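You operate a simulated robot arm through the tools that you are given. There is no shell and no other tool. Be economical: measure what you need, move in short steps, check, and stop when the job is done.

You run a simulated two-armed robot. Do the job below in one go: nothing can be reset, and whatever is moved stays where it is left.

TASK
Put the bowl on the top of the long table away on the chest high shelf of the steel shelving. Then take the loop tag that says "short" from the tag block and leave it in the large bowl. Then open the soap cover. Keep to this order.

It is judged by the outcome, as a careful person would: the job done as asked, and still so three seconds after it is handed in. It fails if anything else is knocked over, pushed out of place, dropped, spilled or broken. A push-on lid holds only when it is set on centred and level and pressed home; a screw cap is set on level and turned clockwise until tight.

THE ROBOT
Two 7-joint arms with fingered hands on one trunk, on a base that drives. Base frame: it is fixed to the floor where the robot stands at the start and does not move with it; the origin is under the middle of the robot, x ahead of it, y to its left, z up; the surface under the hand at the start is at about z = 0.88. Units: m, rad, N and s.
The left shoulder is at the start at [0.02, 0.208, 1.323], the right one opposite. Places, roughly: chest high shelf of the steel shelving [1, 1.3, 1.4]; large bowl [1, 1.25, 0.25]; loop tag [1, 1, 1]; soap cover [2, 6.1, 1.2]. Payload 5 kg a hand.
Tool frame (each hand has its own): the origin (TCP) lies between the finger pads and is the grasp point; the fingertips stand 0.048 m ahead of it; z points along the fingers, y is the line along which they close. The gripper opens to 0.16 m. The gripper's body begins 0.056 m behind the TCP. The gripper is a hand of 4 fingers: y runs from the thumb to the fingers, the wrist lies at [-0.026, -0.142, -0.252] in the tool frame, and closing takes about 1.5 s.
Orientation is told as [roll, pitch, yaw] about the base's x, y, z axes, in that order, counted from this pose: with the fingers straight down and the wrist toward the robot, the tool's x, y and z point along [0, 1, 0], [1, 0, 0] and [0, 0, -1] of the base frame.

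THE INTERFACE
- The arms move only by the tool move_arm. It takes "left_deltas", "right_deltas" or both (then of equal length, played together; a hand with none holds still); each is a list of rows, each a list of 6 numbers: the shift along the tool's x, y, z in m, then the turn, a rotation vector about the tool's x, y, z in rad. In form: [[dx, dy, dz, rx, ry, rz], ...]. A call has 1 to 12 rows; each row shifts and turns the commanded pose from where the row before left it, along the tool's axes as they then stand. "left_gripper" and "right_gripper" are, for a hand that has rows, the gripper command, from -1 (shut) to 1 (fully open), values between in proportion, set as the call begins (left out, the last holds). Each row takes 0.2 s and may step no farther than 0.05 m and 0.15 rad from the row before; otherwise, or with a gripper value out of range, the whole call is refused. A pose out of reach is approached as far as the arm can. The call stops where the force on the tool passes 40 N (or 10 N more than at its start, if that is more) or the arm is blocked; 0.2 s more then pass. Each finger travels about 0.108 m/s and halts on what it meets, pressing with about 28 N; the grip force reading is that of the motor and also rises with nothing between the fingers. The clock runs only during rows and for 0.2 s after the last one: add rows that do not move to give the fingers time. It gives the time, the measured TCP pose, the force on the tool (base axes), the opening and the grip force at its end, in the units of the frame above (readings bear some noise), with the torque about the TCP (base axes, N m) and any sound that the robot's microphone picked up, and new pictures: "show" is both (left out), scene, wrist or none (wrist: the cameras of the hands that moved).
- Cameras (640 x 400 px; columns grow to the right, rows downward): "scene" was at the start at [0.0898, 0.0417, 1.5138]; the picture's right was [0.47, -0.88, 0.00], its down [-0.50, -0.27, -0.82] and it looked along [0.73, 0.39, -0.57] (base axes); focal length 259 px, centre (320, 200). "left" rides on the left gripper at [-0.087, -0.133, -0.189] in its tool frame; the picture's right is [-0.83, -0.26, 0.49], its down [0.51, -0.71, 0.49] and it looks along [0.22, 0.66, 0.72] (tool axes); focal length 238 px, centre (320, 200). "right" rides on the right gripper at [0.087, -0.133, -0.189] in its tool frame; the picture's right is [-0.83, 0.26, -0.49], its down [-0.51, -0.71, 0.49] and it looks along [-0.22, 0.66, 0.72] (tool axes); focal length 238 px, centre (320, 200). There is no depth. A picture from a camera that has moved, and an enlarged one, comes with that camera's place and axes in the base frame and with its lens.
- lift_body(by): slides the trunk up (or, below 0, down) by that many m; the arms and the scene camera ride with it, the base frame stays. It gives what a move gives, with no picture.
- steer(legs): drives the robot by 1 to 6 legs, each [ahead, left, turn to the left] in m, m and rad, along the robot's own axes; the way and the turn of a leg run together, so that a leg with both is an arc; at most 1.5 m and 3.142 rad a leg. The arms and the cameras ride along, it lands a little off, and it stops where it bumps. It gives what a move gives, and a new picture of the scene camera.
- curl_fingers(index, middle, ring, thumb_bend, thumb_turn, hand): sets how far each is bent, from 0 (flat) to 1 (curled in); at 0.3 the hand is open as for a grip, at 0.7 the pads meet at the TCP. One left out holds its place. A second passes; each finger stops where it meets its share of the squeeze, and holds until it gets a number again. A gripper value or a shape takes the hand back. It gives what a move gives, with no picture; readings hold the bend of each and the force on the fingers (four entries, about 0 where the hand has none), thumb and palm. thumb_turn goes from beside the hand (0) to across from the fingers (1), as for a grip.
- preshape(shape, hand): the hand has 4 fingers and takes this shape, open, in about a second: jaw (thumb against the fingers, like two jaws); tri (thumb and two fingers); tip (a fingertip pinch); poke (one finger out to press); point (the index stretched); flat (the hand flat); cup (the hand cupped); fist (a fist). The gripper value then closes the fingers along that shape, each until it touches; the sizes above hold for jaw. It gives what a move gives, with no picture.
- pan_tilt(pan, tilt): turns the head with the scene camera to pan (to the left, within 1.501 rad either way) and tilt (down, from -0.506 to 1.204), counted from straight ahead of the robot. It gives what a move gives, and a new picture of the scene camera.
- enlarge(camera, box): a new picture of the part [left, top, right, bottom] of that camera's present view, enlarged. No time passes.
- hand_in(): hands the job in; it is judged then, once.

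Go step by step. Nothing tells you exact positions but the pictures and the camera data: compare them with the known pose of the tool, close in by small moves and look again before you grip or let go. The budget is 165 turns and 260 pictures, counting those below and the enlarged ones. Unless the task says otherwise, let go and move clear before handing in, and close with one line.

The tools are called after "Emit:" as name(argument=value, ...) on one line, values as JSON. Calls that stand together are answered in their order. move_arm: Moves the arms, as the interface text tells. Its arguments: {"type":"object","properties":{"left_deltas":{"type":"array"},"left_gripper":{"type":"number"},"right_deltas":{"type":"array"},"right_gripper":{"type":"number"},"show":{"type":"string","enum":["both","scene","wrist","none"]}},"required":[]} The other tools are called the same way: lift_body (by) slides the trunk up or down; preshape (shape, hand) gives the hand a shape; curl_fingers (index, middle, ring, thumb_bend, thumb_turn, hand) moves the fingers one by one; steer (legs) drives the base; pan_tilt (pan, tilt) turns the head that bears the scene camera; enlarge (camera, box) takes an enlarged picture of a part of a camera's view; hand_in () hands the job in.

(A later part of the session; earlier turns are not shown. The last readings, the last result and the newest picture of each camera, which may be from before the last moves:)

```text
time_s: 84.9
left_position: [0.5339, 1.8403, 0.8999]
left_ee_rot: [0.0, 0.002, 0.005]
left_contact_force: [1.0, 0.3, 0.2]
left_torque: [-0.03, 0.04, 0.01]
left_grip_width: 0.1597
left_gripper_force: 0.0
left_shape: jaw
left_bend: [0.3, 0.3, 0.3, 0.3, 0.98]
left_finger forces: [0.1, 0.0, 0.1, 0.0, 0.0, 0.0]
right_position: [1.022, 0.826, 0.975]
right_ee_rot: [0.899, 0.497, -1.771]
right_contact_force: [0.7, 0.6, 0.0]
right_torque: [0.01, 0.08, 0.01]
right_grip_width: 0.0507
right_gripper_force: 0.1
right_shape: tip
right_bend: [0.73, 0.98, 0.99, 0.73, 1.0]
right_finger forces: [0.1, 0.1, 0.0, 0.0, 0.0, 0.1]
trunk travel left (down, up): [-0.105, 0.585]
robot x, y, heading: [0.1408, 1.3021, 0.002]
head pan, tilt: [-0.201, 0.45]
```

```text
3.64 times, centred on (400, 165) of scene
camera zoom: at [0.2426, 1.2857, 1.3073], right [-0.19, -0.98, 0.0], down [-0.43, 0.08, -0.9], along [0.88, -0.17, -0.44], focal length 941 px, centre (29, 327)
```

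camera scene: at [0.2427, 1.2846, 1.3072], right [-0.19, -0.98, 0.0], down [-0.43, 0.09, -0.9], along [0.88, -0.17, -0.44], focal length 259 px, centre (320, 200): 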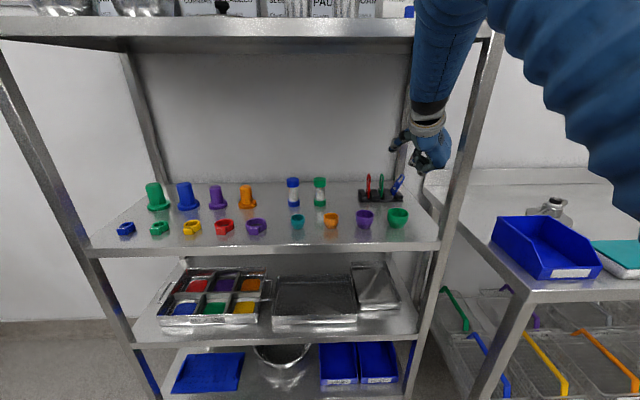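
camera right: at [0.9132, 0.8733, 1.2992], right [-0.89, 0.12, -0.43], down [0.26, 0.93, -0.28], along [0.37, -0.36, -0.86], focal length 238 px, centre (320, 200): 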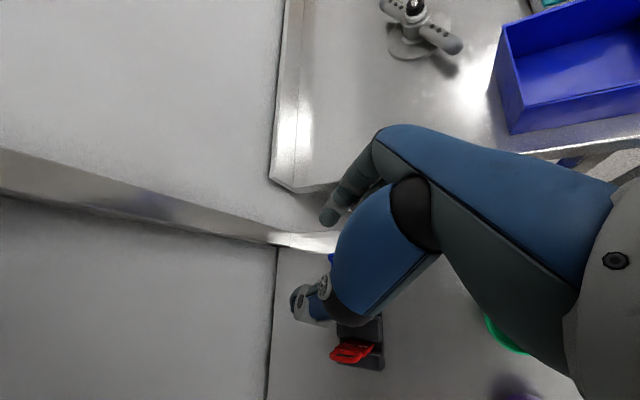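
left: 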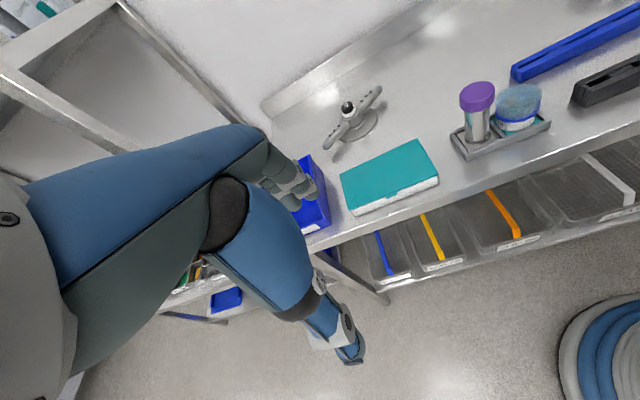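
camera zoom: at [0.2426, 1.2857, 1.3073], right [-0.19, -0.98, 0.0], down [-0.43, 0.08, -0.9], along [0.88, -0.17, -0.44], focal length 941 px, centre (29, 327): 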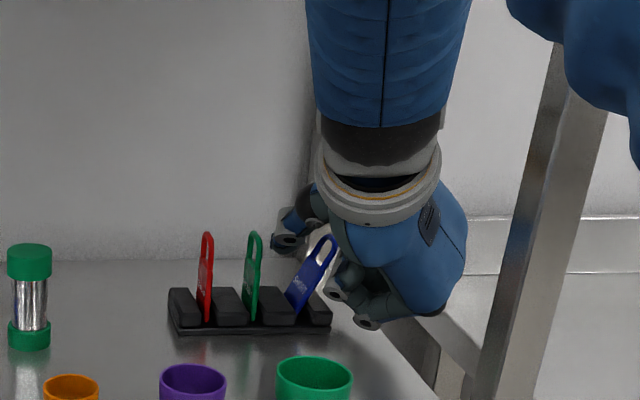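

The tag's loop and upper body are between thumb and index. I'll close.

Emit:
move_arm(right_deltas=[[0, 0, 0, 0, 0, 0], [0, 0, 0, 0, 0, 0], [0, 0, 0, 0, 0, 0], [0, 0, 0, 0, 0, 0]], right_gripper=-1, show="none")

Emit:
enlarge(camera="right", box=[240, 160, 368, 320])

Emit:
enlarge(camera="scene", box=[350, 110, 450, 220])

```text
time_s: 85.9
left_position: [0.5324, 1.8412, 0.9008]
left_ee_rot: [-0.002, 0.001, 0.006]
left_contact_force: [0.2, 0.4, 0.3]
left_torque: [0.01, -0.01, 0.03]
left_grip_width: 0.1598
left_gripper_force: 0.1
left_shape: jaw
left_bend: [0.3, 0.3, 0.3, 0.3, 0.98]
left_finger forces: [0.1, 0.0, 0.0, 0.0, 0.0, 0.1]
right_position: [1.0224, 0.8275, 0.9745]
right_ee_rot: [0.898, 0.5, -1.77]
right_contact_force: [0.2, 0.1, 0.0]
right_torque: [0.02, 0.0, -0.03]
right_grip_width: 0.0007
right_gripper_force: 27.7
right_shape: tip
right_bend: [0.7, 1.0, 1.0, 0.73, 1.0]
right_finger forces: [22.7, 0.1, 0.1, 0.1, 24.4, 0.0]
trunk travel left (down, up): [-0.105, 0.585]
robot x, y, heading: [0.1383, 1.3056, 0.002]
head pan, tilt: [-0.201, 0.45]
```

```text
2.50 times, centred on (304, 240) of right
camera zoom: at [0.9359, 0.8729, 1.2], right [-0.89, 0.12, -0.43], down [0.26, 0.93, -0.28], along [0.37, -0.36, -0.86], focal length 596 px, centre (360, 100)
```

zoom: 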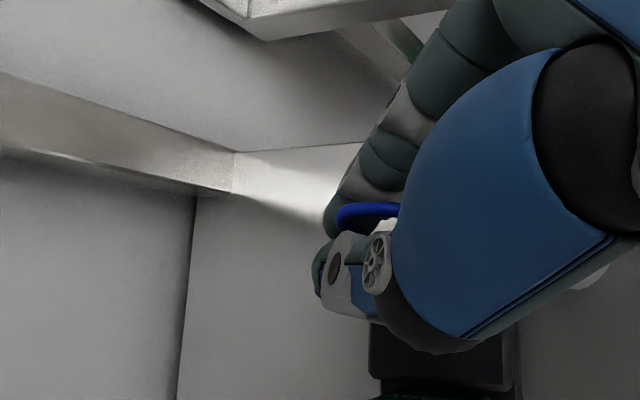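

```text
3.64 times, centred on (400, 165) of scene
camera zoom: at [0.2422, 1.2859, 1.3073], right [-0.19, -0.98, 0.0], down [-0.43, 0.08, -0.9], along [0.88, -0.17, -0.44], focal length 941 px, centre (29, 327)
```

zoom: 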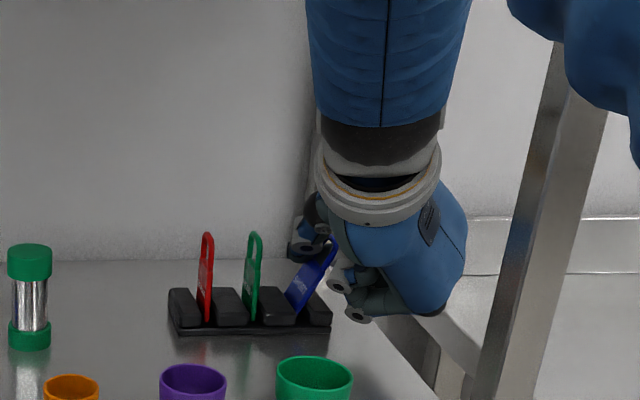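

The grip reads firm but the opening is nearly zero, so the tips may have met through the loop. Either way I'll pull gently along the tag's own axis and check that it follows.

Emit:
move_arm(right_deltas=[[0.008, 0, -0.0062, 0, 0, 0], [0.008, 0, -0.0062, 0, 0, 0], [0.008, 0, -0.0062, 0, 0, 0]], show="none")

Emit:
enlarge(camera="right", box=[240, 160, 368, 320])

Emit:
enlarge(camera="scene", box=[350, 110, 450, 220])

```text
time_s: 86.7
left_position: [0.5332, 1.8404, 0.9016]
left_ee_rot: [0.0, -0.001, 0.006]
left_contact_force: [-0.1, 0.2, -0.8]
left_torque: [0.02, -0.04, -0.01]
left_grip_width: 0.1597
left_gripper_force: 0.1
left_shape: jaw
left_bend: [0.3, 0.3, 0.3, 0.3, 0.98]
left_finger forces: [0.0, 0.0, 0.0, 0.0, 0.0, 0.1]
right_position: [1.0192, 0.8113, 1.0015]
right_ee_rot: [0.899, 0.496, -1.769]
right_contact_force: [-1.6, 0.0, -1.1]
right_torque: [0.02, 0.03, 0.0]
right_grip_width: 0.0008
right_gripper_force: 28.4
right_shape: tip
right_bend: [0.7, 1.0, 1.0, 0.73, 1.0]
right_finger forces: [23.0, 0.0, 0.0, 0.0, 24.5, 0.0]
trunk travel left (down, up): [-0.105, 0.585]
robot x, y, heading: [0.1404, 1.3057, 0.006]
head pan, tilt: [-0.201, 0.45]
```

```text
2.50 times, centred on (304, 240) of right
camera zoom: at [0.9334, 0.8585, 1.2272], right [-0.89, 0.12, -0.43], down [0.26, 0.93, -0.28], along [0.37, -0.36, -0.86], focal length 596 px, centre (360, 100)
```

zoom: 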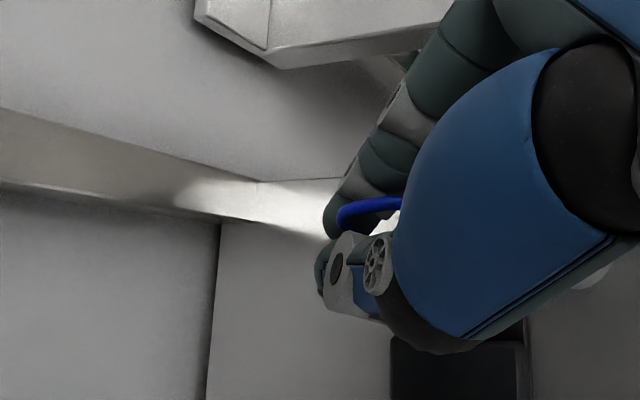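

```text
3.64 times, centred on (400, 165) of scene
camera zoom: at [0.2419, 1.2858, 1.3074], right [-0.19, -0.98, 0.0], down [-0.43, 0.08, -0.9], along [0.88, -0.17, -0.44], focal length 941 px, centre (29, 327)
```

zoom: 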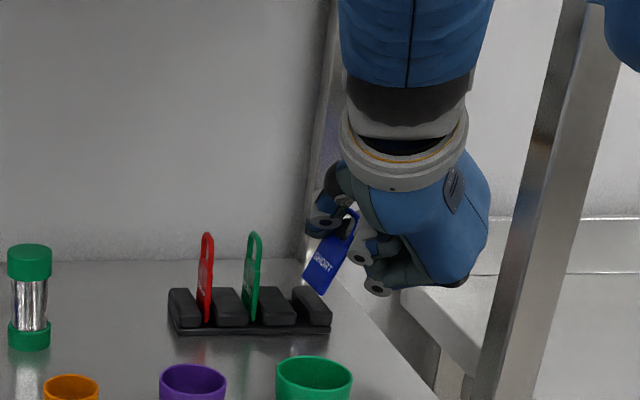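

The SHORT tag came out cleanly and hangs from the fingers. I'll lift, then retrace the path left and out.

Emit:
move_arm(right_deltas=[[0.0189, -0.0132, -0.015, 0, 0, 0], [0.0189, -0.0132, -0.015, 0, 0, 0], [-0.016, 0.0053, -0.0248, 0, 0, 0], [-0.0249, -0.0306, -0.0044, 0, 0, 0], [-0.0249, -0.0306, -0.0044, 0, 0, 0], [-0.0249, -0.0306, -0.0044, 0, 0, 0], [-0.0249, -0.0306, -0.0044, 0, 0, 0], [-0.0249, -0.0306, -0.0044, 0, 0, 0]])

Emit:
enlarge(camera="scene", box=[320, 100, 440, 230])

```text
time_s: 88.5
left_position: [0.5308, 1.8416, 0.8999]
left_ee_rot: [-0.002, 0.0, 0.007]
left_contact_force: [0.7, 1.1, -0.1]
left_torque: [-0.06, -0.02, -0.02]
left_grip_width: 0.1597
left_gripper_force: 0.1
left_shape: jaw
left_bend: [0.3, 0.3, 0.3, 0.3, 0.98]
left_finger forces: [0.1, 0.0, 0.0, 0.1, 0.0, 0.0]
right_position: [0.9302, 1.0035, 1.0574]
right_ee_rot: [0.901, 0.497, -1.771]
right_contact_force: [-0.9, 0.1, -0.3]
right_torque: [-0.03, 0.0, -0.02]
right_grip_width: 0.0009
right_gripper_force: 27.5
right_shape: tip
right_bend: [0.7, 1.0, 1.0, 0.73, 1.0]
right_finger forces: [22.8, 0.0, 0.1, 0.1, 24.4, 0.0]
trunk travel left (down, up): [-0.105, 0.585]
robot x, y, heading: [0.1426, 1.3013, 0.007]
head pan, tilt: [-0.201, 0.45]
camera scene: at [0.2418, 1.2868, 1.3074], right [-0.19, -0.98, 0.0], down [-0.43, 0.08, -0.9], along [0.88, -0.17, -0.44], focal length 259 px, centre (320, 200)
camera right: at [0.8442, 1.0491, 1.282], right [-0.89, 0.12, -0.43], down [0.26, 0.93, -0.28], along [0.37, -0.36, -0.86], focal length 238 px, centre (320, 200)
```

scene: 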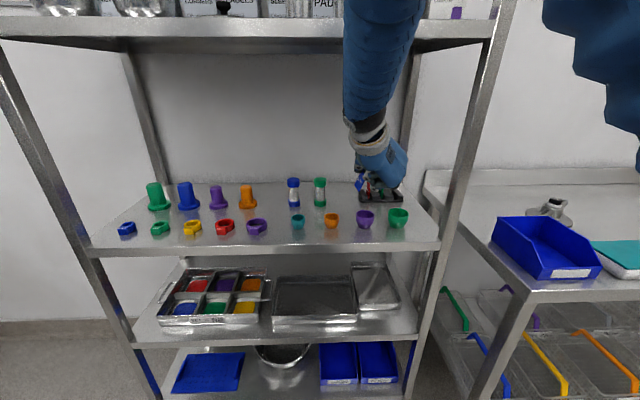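
right: 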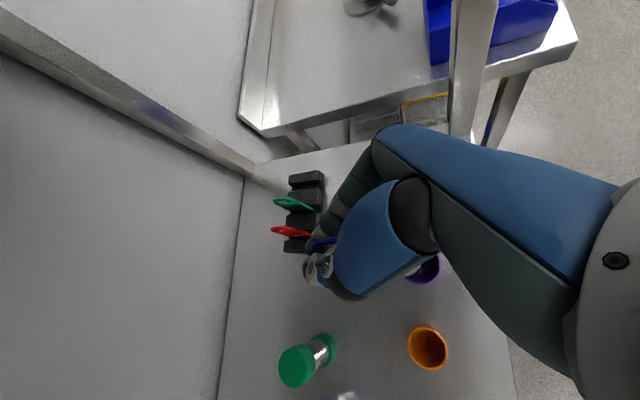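

```text
3.08 times, centred on (380, 165) of scene
camera zoom: at [0.2418, 1.2868, 1.3074], right [-0.19, -0.98, 0.0], down [-0.43, 0.08, -0.9], along [0.88, -0.17, -0.44], focal length 797 px, centre (135, 308)
```

zoom: 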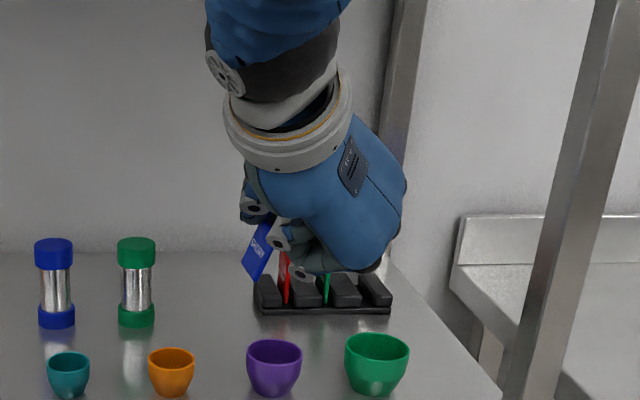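

The tag is held securely and the other tags stand. I'll back out and study the large bowl on the bottom shelf.

Emit:
steer(legs=[[-0.45, 0, 0]])

Emit:
lift_body(by=-0.1)

Emit:
pan_tilt(pan=0.0, tilt=0.75)

Emit:
enlarge(camera="scene", box=[180, 120, 420, 280])

```text
time_s: 91.2
left_position: [0.0749, 1.8395, 0.8998]
left_ee_rot: [0.0, 0.0, 0.01]
left_contact_force: [-1.0, 0.1, 1.0]
left_torque: [0.0, -0.05, -0.02]
left_grip_width: 0.1595
left_gripper_force: 0.0
left_shape: jaw
left_bend: [0.3, 0.3, 0.3, 0.3, 0.98]
left_finger forces: [0.0, 0.0, 0.1, 0.0, 0.0, 0.1]
right_position: [0.4781, 1.0012, 1.0566]
right_ee_rot: [0.901, 0.501, -1.766]
right_contact_force: [0.0, -0.8, 0.6]
right_torque: [0.02, 0.02, -0.02]
right_grip_width: 0.0008
right_gripper_force: 27.7
right_shape: tip
right_bend: [0.7, 1.0, 1.0, 0.73, 1.0]
right_finger forces: [22.8, 0.0, 0.0, 0.0, 24.4, 0.1]
trunk travel left (down, up): [-0.105, 0.585]
robot x, y, heading: [-0.3143, 1.3015, 0.006]
head pan, tilt: [-0.201, 0.45]
camera scene: at [-0.213, 1.2829, 1.3074], right [-0.19, -0.98, 0.0], down [-0.43, 0.08, -0.9], along [0.88, -0.17, -0.43], focal length 259 px, centre (320, 200)
```

scene: 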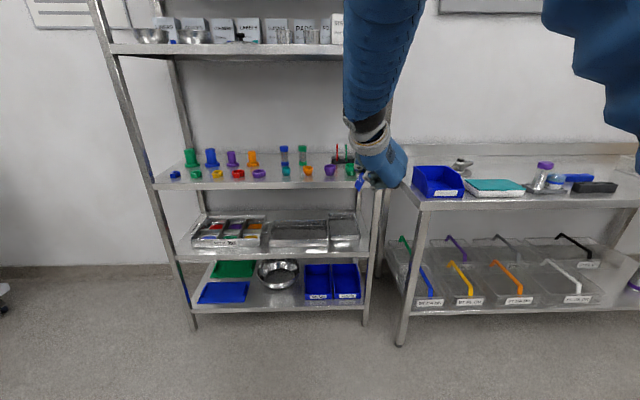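

```text
time_s: 92.6
left_position: [0.0753, 1.8385, 0.8011]
left_ee_rot: [0.0, 0.0, 0.01]
left_contact_force: [-0.3, 0.0, 0.2]
left_torque: [0.02, 0.0, -0.04]
left_grip_width: 0.1596
left_gripper_force: 0.1
left_shape: jaw
left_bend: [0.3, 0.3, 0.3, 0.3, 0.98]
left_finger forces: [0.1, 0.1, 0.0, 0.0, 0.1, 0.0]
right_position: [0.4776, 1.0015, 0.9588]
right_ee_rot: [0.901, 0.499, -1.767]
right_contact_force: [-0.3, -0.5, 0.4]
right_torque: [-0.02, -0.01, 0.0]
right_grip_width: 0.0009
right_gripper_force: 27.5
right_shape: tip
right_bend: [0.7, 1.0, 1.0, 0.73, 1.0]
right_finger forces: [22.8, 0.1, 0.0, 0.0, 24.4, 0.0]
trunk travel left (down, up): [-0.005, 0.685]
robot x, y, heading: [-0.3089, 1.2978, 0.004]
head pan, tilt: [-0.201, 0.45]
```

```text
time_s: 93.4
left_position: [0.0756, 1.8396, 0.8013]
left_ee_rot: [-0.003, 0.001, 0.01]
left_contact_force: [0.5, 0.9, -0.6]
left_torque: [0.02, 0.0, -0.01]
left_grip_width: 0.16
left_gripper_force: 0.1
left_shape: jaw
left_bend: [0.3, 0.3, 0.3, 0.3, 0.98]
left_finger forces: [0.0, 0.1, 0.1, 0.0, 0.0, 0.1]
right_position: [0.4781, 1.0006, 0.9572]
right_ee_rot: [0.9, 0.499, -1.766]
right_contact_force: [-0.2, -0.4, -0.4]
right_torque: [0.01, -0.04, -0.01]
right_grip_width: 0.0005
right_gripper_force: 27.7
right_shape: tip
right_bend: [0.7, 1.0, 1.0, 0.73, 1.0]
right_finger forces: [22.9, 0.1, 0.0, 0.0, 24.4, 0.0]
trunk travel left (down, up): [-0.005, 0.685]
robot x, y, heading: [-0.313, 1.2996, 0.012]
head pan, tilt: [0.0, 0.75]
camera scene: at [-0.2195, 1.3011, 1.181], right [0.01, -1.0, 0.0], down [-0.68, -0.01, -0.73], along [0.73, 0.01, -0.68], focal length 259 px, centre (320, 200)
```

scene: 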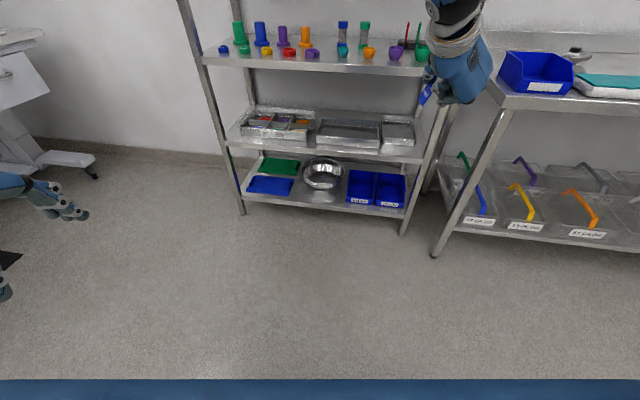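

```text
2.50 times, centred on (300, 200) of scene
camera zoom: at [-0.2195, 1.3011, 1.181], right [0.01, -1.0, 0.0], down [-0.68, -0.01, -0.73], along [0.73, 0.01, -0.68], focal length 647 px, centre (370, 200)
```

zoom: 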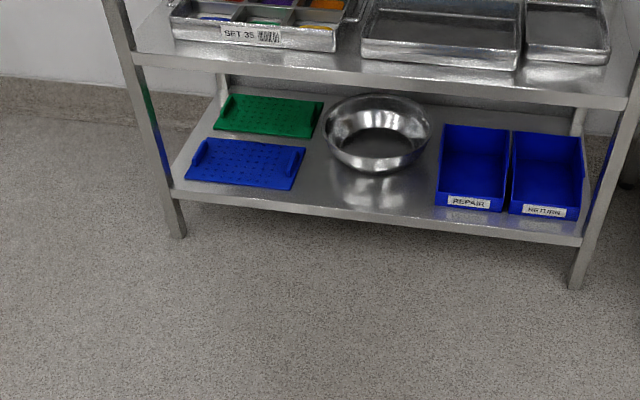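

The large bowl is on the bottom shelf (z ≈ 0.155), with its rim centre near (1.045, 1.30, 0.24), about 0.27 across, and a shelf above it at about 0.485. I'll roll the hand back to thumb-down, pointing forward, so it can reach in low.

Emit:
move_arm(right_deltas=[[0, 0, 0, -0.01, -0.0046, -0.139], [0, 0, 0, -0.01, -0.0046, -0.139], [0, 0, 0, -0.01, -0.0046, -0.139], [0, 0, 0, -0.01, -0.0046, -0.139], [0, 0, 0, -0.01, -0.0046, -0.139], [0, 0, 0, -0.01, -0.0046, -0.139], [0, 0, 0, -0.01, -0.0046, -0.139], [0, 0, 0, -0.01, -0.0046, -0.139]], show="none")

Emit:
move_arm(right_deltas=[[0, 0, 0, -0.01, -0.0046, -0.139], [0, 0, 0, -0.01, -0.0046, -0.139], [0, 0, 0, -0.01, -0.0046, -0.139], [0, 0, 0, -0.01, -0.0046, -0.139], [0, 0, 0, -0.01, -0.0046, -0.139], [0, 0, 0, -0.01, -0.0046, -0.139], [0, 0, 0, -0.01, -0.0046, -0.139]])

```text
time_s: 95.2
left_position: [0.0764, 1.84, 0.8005]
left_ee_rot: [-0.001, 0.0, 0.011]
left_contact_force: [0.3, 0.2, 0.3]
left_torque: [-0.05, 0.01, 0.02]
left_grip_width: 0.1597
left_gripper_force: 0.1
left_shape: jaw
left_bend: [0.3, 0.3, 0.3, 0.3, 0.98]
left_finger forces: [0.1, 0.1, 0.0, 0.0, 0.1, 0.0]
right_position: [0.5887, 1.0304, 1.1291]
right_ee_rot: [0.846, -0.434, -1.154]
right_contact_force: [-1.1, -0.6, 0.0]
right_torque: [-0.01, -0.01, -0.03]
right_grip_width: 0.0007
right_gripper_force: 28.1
right_shape: tip
right_bend: [0.7, 1.0, 1.0, 0.73, 1.0]
right_finger forces: [22.5, 0.0, 0.0, 0.0, 24.3, 0.0]
right hand out of reach, approached as far as the arm can: row 2, 3, 4, 5, 6, 7, 8
trunk travel left (down, up): [-0.005, 0.685]
robot x, y, heading: [-0.3138, 1.3048, 0.008]
head pan, tilt: [0.0, 0.75]
```

```text
time_s: 96.8
left_position: [0.0775, 1.8393, 0.8017]
left_ee_rot: [-0.001, 0.004, 0.009]
left_contact_force: [0.0, -0.6, -0.7]
left_torque: [0.06, 0.04, -0.01]
left_grip_width: 0.1597
left_gripper_force: 0.0
left_shape: jaw
left_bend: [0.3, 0.3, 0.3, 0.3, 0.98]
left_finger forces: [0.0, 0.1, 0.0, 0.0, 0.1, 0.0]
right_position: [0.5888, 1.0268, 1.1283]
right_ee_rot: [0.315, -0.952, -0.363]
right_contact_force: [0.7, -0.4, -0.3]
right_torque: [0.05, -0.02, 0.05]
right_grip_width: 0.0005
right_gripper_force: 28.0
right_shape: tip
right_bend: [0.7, 1.0, 1.0, 0.73, 1.0]
right_finger forces: [21.3, 0.0, 0.0, 0.0, 24.2, 0.1]
right hand out of reach, approached as far as the arm can: row 1, 6, 7
trunk travel left (down, up): [-0.005, 0.685]
robot x, y, heading: [-0.3137, 1.3021, 0.004]
head pan, tilt: [0.0, 0.75]
camera scene: at [-0.2194, 1.3004, 1.1809], right [0.01, -1.0, 0.0], down [-0.68, -0.01, -0.73], along [0.73, 0.01, -0.68], focal length 259 px, centre (320, 200)
camera right: at [0.3684, 1.1381, 1.1394], right [-0.35, -0.88, 0.33], down [-0.03, -0.34, -0.94], along [0.94, -0.34, 0.1], focal length 238 px, centre (320, 200)
```

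scene: 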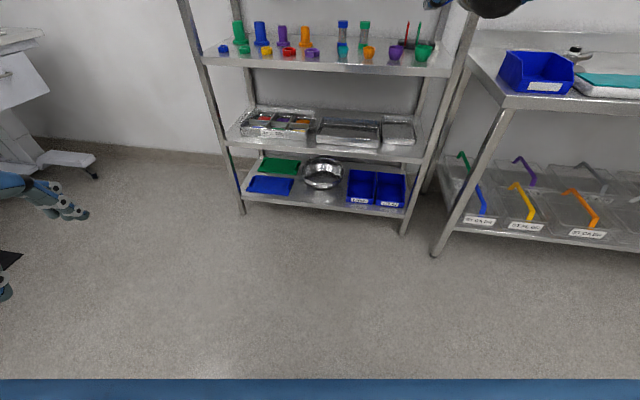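
right: 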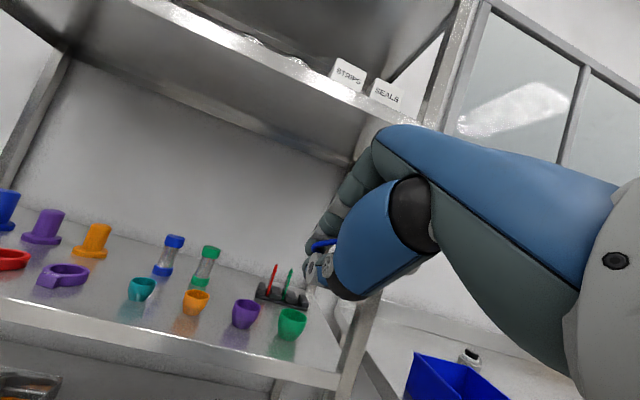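

The arm couldn't hold that pose so close in. I'll move the commanded pose forward and up, and ease the pitch to see what's reachable.

Emit:
move_arm(right_deltas=[[0, 0, 0, 0.1, 0, 0], [0, 0, 0, 0.1, 0, 0], [0, 0, 0, 0.1, 0, 0], [0, 0, 0, 0.1, 0, 0]], show="wrist")

```text
time_s: 97.8
left_position: [0.075, 1.8408, 0.7999]
left_ee_rot: [-0.003, 0.0, 0.011]
left_contact_force: [-0.5, 0.6, -0.7]
left_torque: [-0.07, -0.05, 0.02]
left_grip_width: 0.1599
left_gripper_force: 0.0
left_shape: jaw
left_bend: [0.3, 0.3, 0.3, 0.3, 0.98]
left_finger forces: [0.0, 0.0, 0.0, 0.1, 0.0, 0.0]
right_position: [0.5878, 1.0313, 1.1311]
right_ee_rot: [0.21, -0.565, -0.218]
right_contact_force: [0.2, 0.9, 0.1]
right_torque: [-0.11, -0.06, -0.1]
right_grip_width: 0.0007
right_gripper_force: 28.2
right_shape: tip
right_bend: [0.7, 1.0, 1.0, 0.73, 1.0]
right_finger forces: [20.7, 0.0, 0.1, 0.1, 23.6, 0.0]
trunk travel left (down, up): [-0.005, 0.685]
robot x, y, heading: [-0.3158, 1.3029, 0.011]
head pan, tilt: [0.0, 0.75]
camera right: at [0.3826, 1.1232, 1.229], right [-0.14, -0.91, 0.39], down [-0.36, -0.32, -0.87], along [0.92, -0.27, -0.28], focal length 238 px, centre (320, 200)
```

right: 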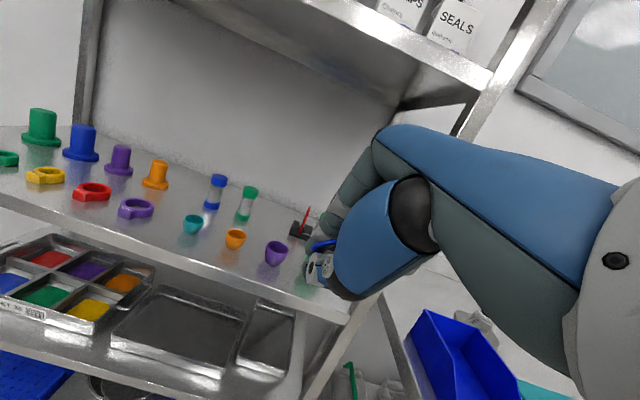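

The commanded pose is sane again at pitch about -0.58. I'll drive left so the hand lines up with the bowl, level the hand, and lower it in front of the shelving.

Emit:
steer(legs=[[0, 0.27, 0]])

Emit:
move_arm(right_deltas=[[0, 0, 0, -0.017, -0.102, -0.011], [0, 0, 0, -0.017, -0.102, -0.011], [0, -0.028, 0.041, 0, 0, 0], [0, -0.028, 0.041, 0, 0, 0], [0, -0.028, 0.041, 0, 0, 0], [0, -0.028, 0.041, 0, 0, 0], [0, -0.028, 0.041, 0, 0, 0], [0, -0.028, 0.041, 0, 0, 0]])

```text
time_s: 99.7
left_position: [0.0725, 2.1139, 0.8007]
left_ee_rot: [0.0, 0.001, 0.01]
left_contact_force: [-0.9, 0.4, 0.2]
left_torque: [-0.09, -0.06, 0.02]
left_grip_width: 0.1597
left_gripper_force: 0.1
left_shape: jaw
left_bend: [0.3, 0.3, 0.3, 0.3, 0.98]
left_finger forces: [0.1, 0.0, 0.0, 0.1, 0.0, 0.0]
right_position: [0.5874, 1.305, 1.1298]
right_ee_rot: [0.213, -0.565, -0.219]
right_contact_force: [0.3, 1.7, -0.1]
right_torque: [-0.08, 0.03, -0.1]
right_grip_width: 0.0008
right_gripper_force: 27.7
right_shape: tip
right_bend: [0.7, 1.0, 1.0, 0.73, 1.0]
right_finger forces: [20.6, 0.0, 0.1, 0.1, 23.6, 0.0]
trunk travel left (down, up): [-0.005, 0.685]
robot x, y, heading: [-0.3182, 1.5731, 0.009]
head pan, tilt: [0.0, 0.75]
camera scene: at [-0.2222, 1.5756, 1.1809], right [0.01, -1.0, 0.0], down [-0.68, -0.01, -0.73], along [0.73, 0.01, -0.68], focal length 259 px, centre (320, 200)
```

scene: 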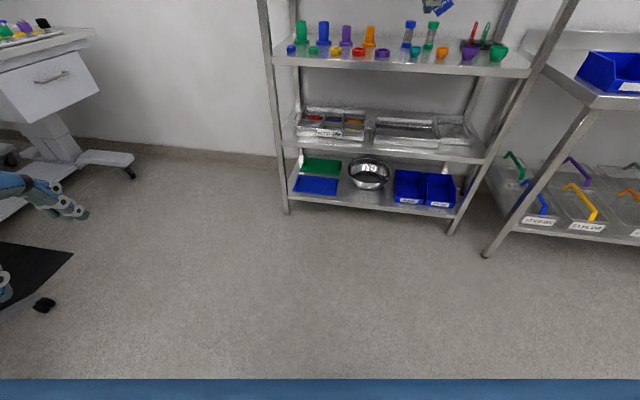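

```text
time_s: 101.5
left_position: [0.0735, 2.1129, 0.8004]
left_ee_rot: [-0.003, 0.003, 0.011]
left_contact_force: [1.0, 0.1, 0.6]
left_torque: [0.03, 0.08, -0.01]
left_grip_width: 0.1599
left_gripper_force: 0.1
left_shape: jaw
left_bend: [0.3, 0.3, 0.3, 0.3, 0.98]
left_finger forces: [0.1, 0.0, 0.0, 0.0, 0.1, 0.1]
right_position: [0.5879, 1.3033, 0.8314]
right_ee_rot: [-0.003, -0.602, -0.199]
right_contact_force: [1.9, -1.2, 2.2]
right_torque: [0.03, 0.24, 0.09]
right_grip_width: 0.0006
right_gripper_force: 27.6
right_shape: tip
right_bend: [0.7, 1.0, 1.0, 0.73, 1.0]
right_finger forces: [20.8, 0.1, 0.0, 0.0, 23.9, 0.0]
trunk travel left (down, up): [-0.005, 0.685]
robot x, y, heading: [-0.3165, 1.577, 0.011]
head pan, tilt: [0.0, 0.75]
camera scene: at [-0.2213, 1.5744, 1.1807], right [0.01, -1.0, 0.0], down [-0.68, -0.01, -0.73], along [0.73, 0.01, -0.68], focal length 259 px, centre (320, 200)
camera right: at [0.3935, 1.4316, 0.9103], right [-0.23, -0.81, 0.55], down [-0.4, -0.44, -0.81], along [0.89, -0.4, -0.22], focal length 238 px, centre (320, 200)
```

scene: 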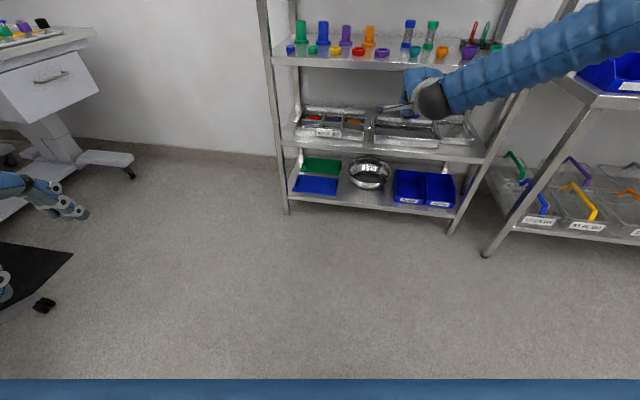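
right: 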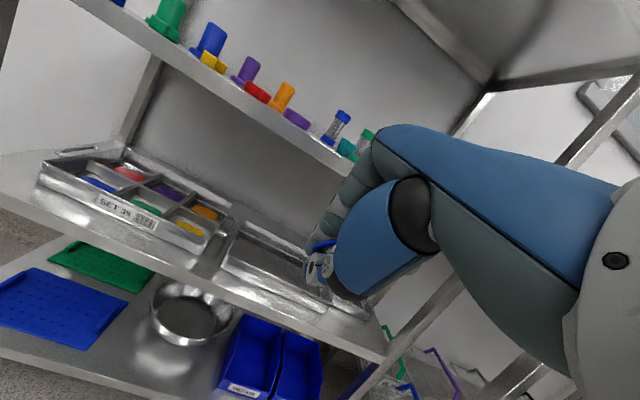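

Reach is fine here. I'll keep lowering while drawing the hand a bit closer to the robot.

Emit:
move_arm(right_deltas=[[-0.004, -0.0416, 0.026, 0, 0, 0], [-0.004, -0.0416, 0.026, 0, 0, 0], [-0.004, -0.0416, 0.026, 0, 0, 0], [-0.004, -0.0416, 0.026, 0, 0, 0], [-0.004, -0.0416, 0.026, 0, 0, 0], [-0.004, -0.0416, 0.026, 0, 0, 0]], show="scene")

Emit:
move_arm(right_deltas=[[0, -0.028, 0.041, 0, 0, 0], [0, -0.028, 0.041, 0, 0, 0], [0, -0.028, 0.041, 0, 0, 0], [0, -0.028, 0.041, 0, 0, 0]])

```text
time_s: 102.9
left_position: [0.0727, 2.114, 0.7996]
left_ee_rot: [-0.001, 0.002, 0.012]
left_contact_force: [0.5, 0.7, -0.9]
left_torque: [-0.03, 0.0, -0.05]
left_grip_width: 0.1596
left_gripper_force: 0.1
left_shape: jaw
left_bend: [0.3, 0.3, 0.3, 0.3, 0.98]
left_finger forces: [0.1, 0.0, 0.0, 0.1, 0.0, 0.0]
right_position: [0.4685, 1.3048, 0.5616]
right_ee_rot: [-0.01, -0.602, -0.202]
right_contact_force: [1.6, 1.0, 2.5]
right_torque: [-0.02, 0.34, -0.03]
right_grip_width: 0.0006
right_gripper_force: 27.8
right_shape: tip
right_bend: [0.7, 1.0, 1.0, 0.73, 1.0]
right_finger forces: [21.1, 0.1, 0.0, 0.0, 24.1, 0.0]
trunk travel left (down, up): [-0.005, 0.685]
robot x, y, heading: [-0.3167, 1.5713, 0.012]
head pan, tilt: [0.0, 0.75]
camera scene: at [-0.2217, 1.5752, 1.1808], right [0.01, -1.0, 0.0], down [-0.68, -0.01, -0.73], along [0.73, 0.01, -0.68], focal length 259 px, centre (320, 200)
```

scene: 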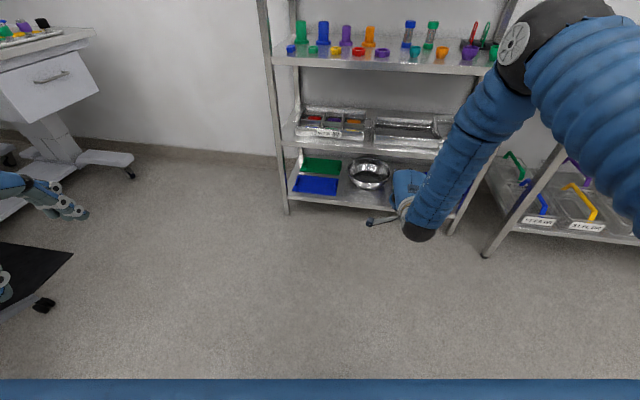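

```text
time_s: 103.9
left_position: [0.073, 2.1129, 0.8003]
left_ee_rot: [-0.002, 0.003, 0.011]
left_contact_force: [0.0, 0.3, 0.6]
left_torque: [0.0, 0.05, 0.0]
left_grip_width: 0.1595
left_gripper_force: 0.2
left_shape: jaw
left_bend: [0.3, 0.3, 0.3, 0.3, 0.98]
left_finger forces: [0.0, 0.0, 0.1, 0.0, 0.1, 0.0]
right_position: [0.4734, 1.3221, 0.3644]
right_ee_rot: [-0.012, -0.6, -0.201]
right_contact_force: [1.6, -1.8, 1.8]
right_torque: [0.07, 0.33, 0.03]
right_grip_width: 0.0008
right_gripper_force: 28.0
right_shape: tip
right_bend: [0.7, 1.0, 1.0, 0.73, 1.0]
right_finger forces: [21.1, 0.0, 0.0, 0.0, 24.3, 0.0]
right hand out of reach, approached as far as the arm can: row 1, 2, 3
trunk travel left (down, up): [-0.005, 0.685]
robot x, y, heading: [-0.3204, 1.5781, 0.013]
head pan, tilt: [0.0, 0.75]
camera scene: at [-0.2217, 1.5746, 1.1808], right [0.01, -1.0, 0.0], down [-0.68, -0.01, -0.73], along [0.73, 0.01, -0.68], focal length 259 px, centre (320, 200)
camera right: at [0.2796, 1.4522, 0.4431], right [-0.23, -0.8, 0.55], down [-0.41, -0.44, -0.8], along [0.88, -0.41, -0.22], focal length 238 px, centre (320, 200)
```

scene: 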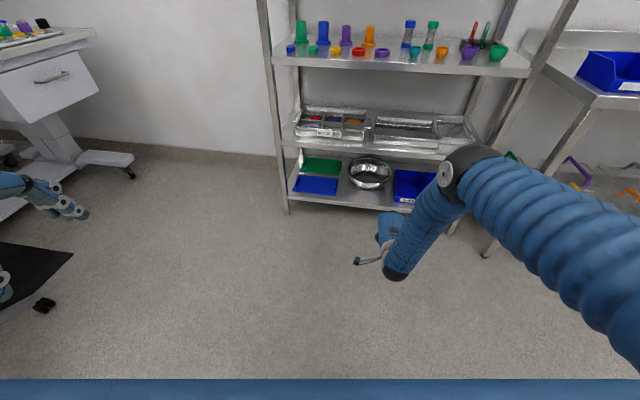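
right: 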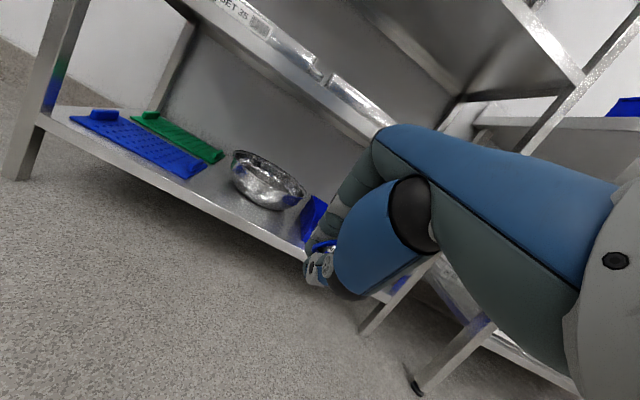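

The hand is down at z = 0.364 in front of the bottom shelf. I'll enlarge both views to refine the bowl's rim.

Emit:
enlarge(camera="right", box=[210, 130, 350, 240])

Emit:
enlarge(camera="scene", box=[320, 120, 440, 220])

```text
3.64 times, centred on (280, 185) of right
camera zoom: at [0.2796, 1.4522, 0.4431], right [-0.23, -0.8, 0.55], down [-0.41, -0.44, -0.8], along [0.88, -0.41, -0.22], focal length 867 px, centre (466, 254)
```

zoom: 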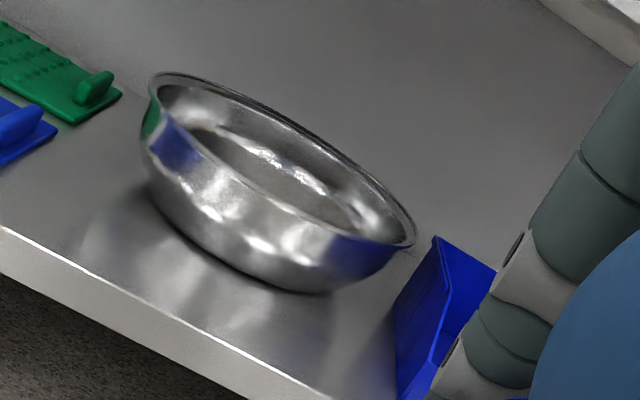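

```text
4.00 times, centred on (380, 170) of scene
camera zoom: at [-0.2217, 1.5746, 1.1808], right [0.01, -1.0, 0.0], down [-0.68, -0.01, -0.73], along [0.73, 0.01, -0.68], focal length 1036 px, centre (80, 320)
```

zoom: 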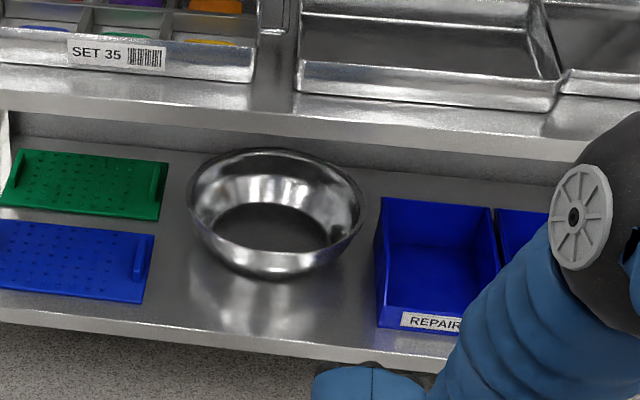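

The rim centre is at (1.05, 1.296, 0.245) with a radius of about 0.135, and the lip of the shelf above is at z of about 0.48. I'll flatten the hand a bit more for clearance.

Emit:
move_arm(right_deltas=[[0, 0, 0, -0.1, 0, 0], [0, 0, 0, -0.1, 0, 0]], show="wrist")

Emit:
enlarge(camera="right", box=[270, 190, 370, 300])

```text
time_s: 104.5
left_position: [0.0724, 2.1124, 0.8007]
left_ee_rot: [-0.001, 0.001, 0.011]
left_contact_force: [1.0, 0.3, 0.4]
left_torque: [0.01, 0.03, 0.0]
left_grip_width: 0.1596
left_gripper_force: 0.0
left_shape: jaw
left_bend: [0.3, 0.3, 0.3, 0.3, 0.98]
left_finger forces: [0.0, 0.1, 0.0, 0.1, 0.0, 0.0]
right_position: [0.4777, 1.3341, 0.364]
right_ee_rot: [-0.016, -0.802, -0.197]
right_contact_force: [0.7, -0.6, -0.3]
right_torque: [0.02, 0.11, 0.01]
right_grip_width: 0.0007
right_gripper_force: 27.9
right_shape: tip
right_bend: [0.7, 1.0, 1.0, 0.73, 1.0]
right_finger forces: [21.2, 0.0, 0.0, 0.0, 24.3, 0.0]
right hand out of reach, approached as far as the arm can: row 1, 2
trunk travel left (down, up): [-0.005, 0.685]
robot x, y, heading: [-0.3159, 1.5749, 0.011]
head pan, tilt: [0.0, 0.75]
camera right: at [0.2724, 1.4676, 0.3973], right [-0.34, -0.78, 0.53], down [-0.25, -0.47, -0.85], along [0.91, -0.42, -0.03], focal length 238 px, centre (320, 200)
```

right: 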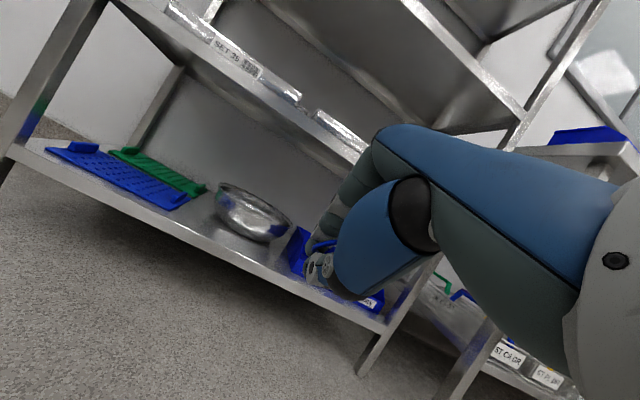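

```text
3.64 times, centred on (320, 245) of right
camera zoom: at [0.2724, 1.4676, 0.3973], right [-0.34, -0.78, 0.53], down [-0.25, -0.47, -0.85], along [0.91, -0.42, -0.03], focal length 867 px, centre (320, 36)
```

zoom: 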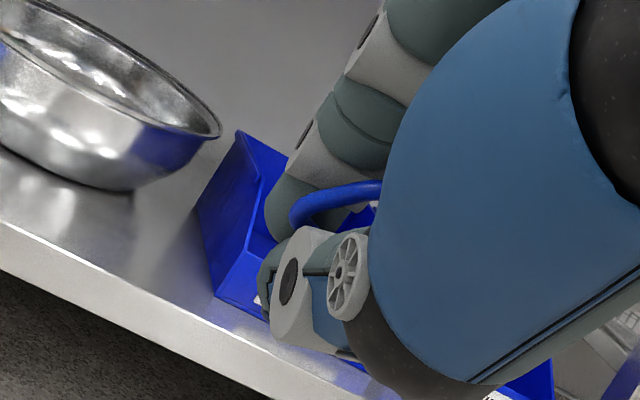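

The hand is at pitch -0.8 and still holds the tag. I'll try 4 cm lower.

Emit:
move_arm(right_deltas=[[0, -0.0144, 0.0139, 0, 0, 0], [0, -0.0144, 0.0139, 0, 0, 0]], show="none")

```text
time_s: 105.1
left_position: [0.0728, 2.1135, 0.8013]
left_ee_rot: [-0.002, 0.002, 0.011]
left_contact_force: [0.5, 0.3, -0.1]
left_torque: [0.0, 0.03, 0.01]
left_grip_width: 0.1598
left_gripper_force: 0.0
left_shape: jaw
left_bend: [0.3, 0.3, 0.3, 0.3, 0.98]
left_finger forces: [0.1, 0.0, 0.0, 0.1, 0.0, 0.0]
right_position: [0.4775, 1.337, 0.3249]
right_ee_rot: [-0.012, -0.801, -0.197]
right_contact_force: [0.9, -0.4, 0.1]
right_torque: [-0.02, 0.1, -0.01]
right_grip_width: 0.0005
right_gripper_force: 27.6
right_shape: tip
right_bend: [0.7, 1.0, 1.0, 0.73, 1.0]
right_finger forces: [21.0, 0.0, 0.0, 0.1, 24.2, 0.0]
trunk travel left (down, up): [-0.005, 0.685]
robot x, y, heading: [-0.3186, 1.5727, 0.013]
head pan, tilt: [0.0, 0.75]
```

That's reachable. I'll drive forward in two legs, checking clearance under the shelf lip.

Emit:
steer(legs=[[0.33, -0.02, 0]])

Emit:
move_arm(right_deltas=[[0, 0, 0, 0, 0, 0]], show="wrist")

```text
time_s: 107.3
left_position: [0.4062, 2.0973, 0.8002]
left_ee_rot: [-0.001, 0.001, 0.009]
left_contact_force: [0.1, -0.1, -0.1]
left_torque: [-0.03, 0.04, 0.02]
left_grip_width: 0.1598
left_gripper_force: 0.0
left_shape: jaw
left_bend: [0.3, 0.3, 0.3, 0.3, 0.98]
left_finger forces: [0.0, 0.1, 0.1, 0.0, 0.0, 0.0]
right_position: [0.809, 1.3183, 0.324]
right_ee_rot: [-0.009, -0.8, -0.199]
right_contact_force: [-0.4, 0.1, -1.1]
right_torque: [-0.03, -0.03, 0.02]
right_grip_width: 0.0008
right_gripper_force: 27.7
right_shape: tip
right_bend: [0.7, 1.0, 1.0, 0.73, 1.0]
right_finger forces: [21.2, 0.0, 0.0, 0.0, 24.2, 0.0]
trunk travel left (down, up): [-0.005, 0.685]
robot x, y, heading: [0.0119, 1.5542, 0.013]
head pan, tilt: [0.0, 0.75]
camera scene: at [0.1104, 1.5583, 1.1808], right [0.01, -1.0, 0.0], down [-0.68, -0.01, -0.73], along [0.73, 0.01, -0.68], focal length 259 px, centre (320, 200)
```

scene: 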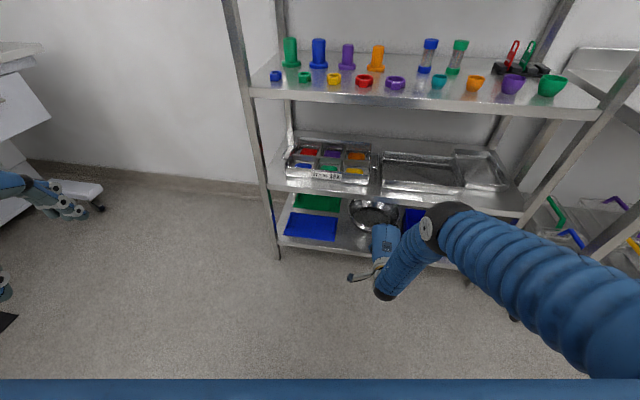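

```text
time_s: 107.7
left_position: [0.4057, 2.097, 0.8001]
left_ee_rot: [-0.001, 0.001, 0.011]
left_contact_force: [0.1, -0.5, 0.8]
left_torque: [0.0, -0.03, 0.02]
left_grip_width: 0.1599
left_gripper_force: 0.1
left_shape: jaw
left_bend: [0.3, 0.3, 0.3, 0.3, 0.98]
left_finger forces: [0.0, 0.0, 0.0, 0.0, 0.0, 0.0]
right_position: [0.8092, 1.3194, 0.3246]
right_ee_rot: [-0.012, -0.8, -0.196]
right_contact_force: [0.2, 1.1, 0.0]
right_torque: [0.02, 0.03, -0.02]
right_grip_width: 0.0008
right_gripper_force: 28.2
right_shape: tip
right_bend: [0.7, 1.0, 1.0, 0.73, 1.0]
right_finger forces: [21.0, 0.0, 0.1, 0.0, 24.2, 0.0]
trunk travel left (down, up): [-0.005, 0.685]
robot x, y, heading: [0.0169, 1.5565, 0.01]
head pan, tilt: [0.0, 0.75]
camera right: at [0.6034, 1.451, 0.3588], right [-0.33, -0.78, 0.53], down [-0.24, -0.47, -0.85], along [0.91, -0.41, -0.03], focal length 238 px, centre (320, 200)
```

right: 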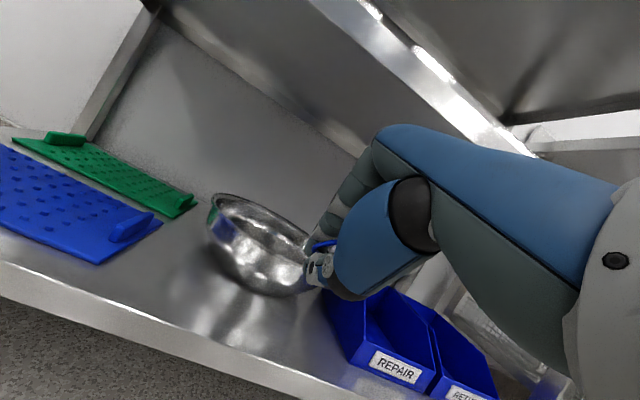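

Still clear. I'll check the tag and hand against the bowl rim at close range before going on.

Emit:
enlarge(camera="right", box=[190, 170, 350, 310])

Emit:
enlarge(camera="scene", box=[330, 170, 450, 310])

```text
2.86 times, centred on (270, 240) of right
camera zoom: at [0.6034, 1.451, 0.3588], right [-0.33, -0.78, 0.53], down [-0.24, -0.47, -0.85], along [0.91, -0.41, -0.03], focal length 681 px, centre (463, 86)
```

zoom: 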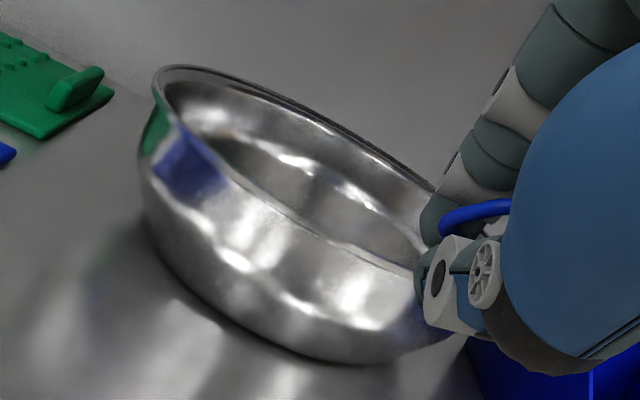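

```text
2.86 times, centred on (390, 240) of scene
camera zoom: at [0.11, 1.5582, 1.1809], right [0.01, -1.0, 0.0], down [-0.68, -0.01, -0.73], along [0.73, 0.01, -0.68], focal length 740 px, centre (120, 86)
```

zoom: 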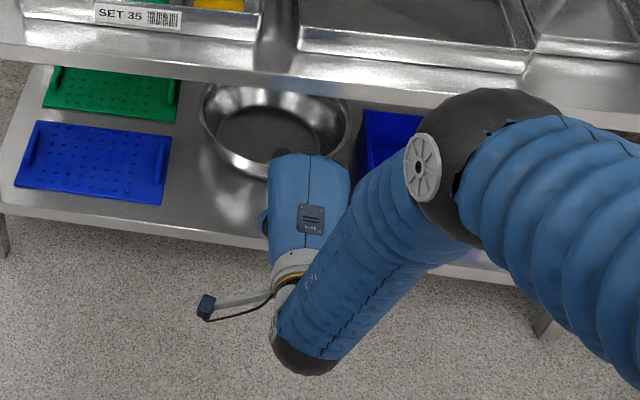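

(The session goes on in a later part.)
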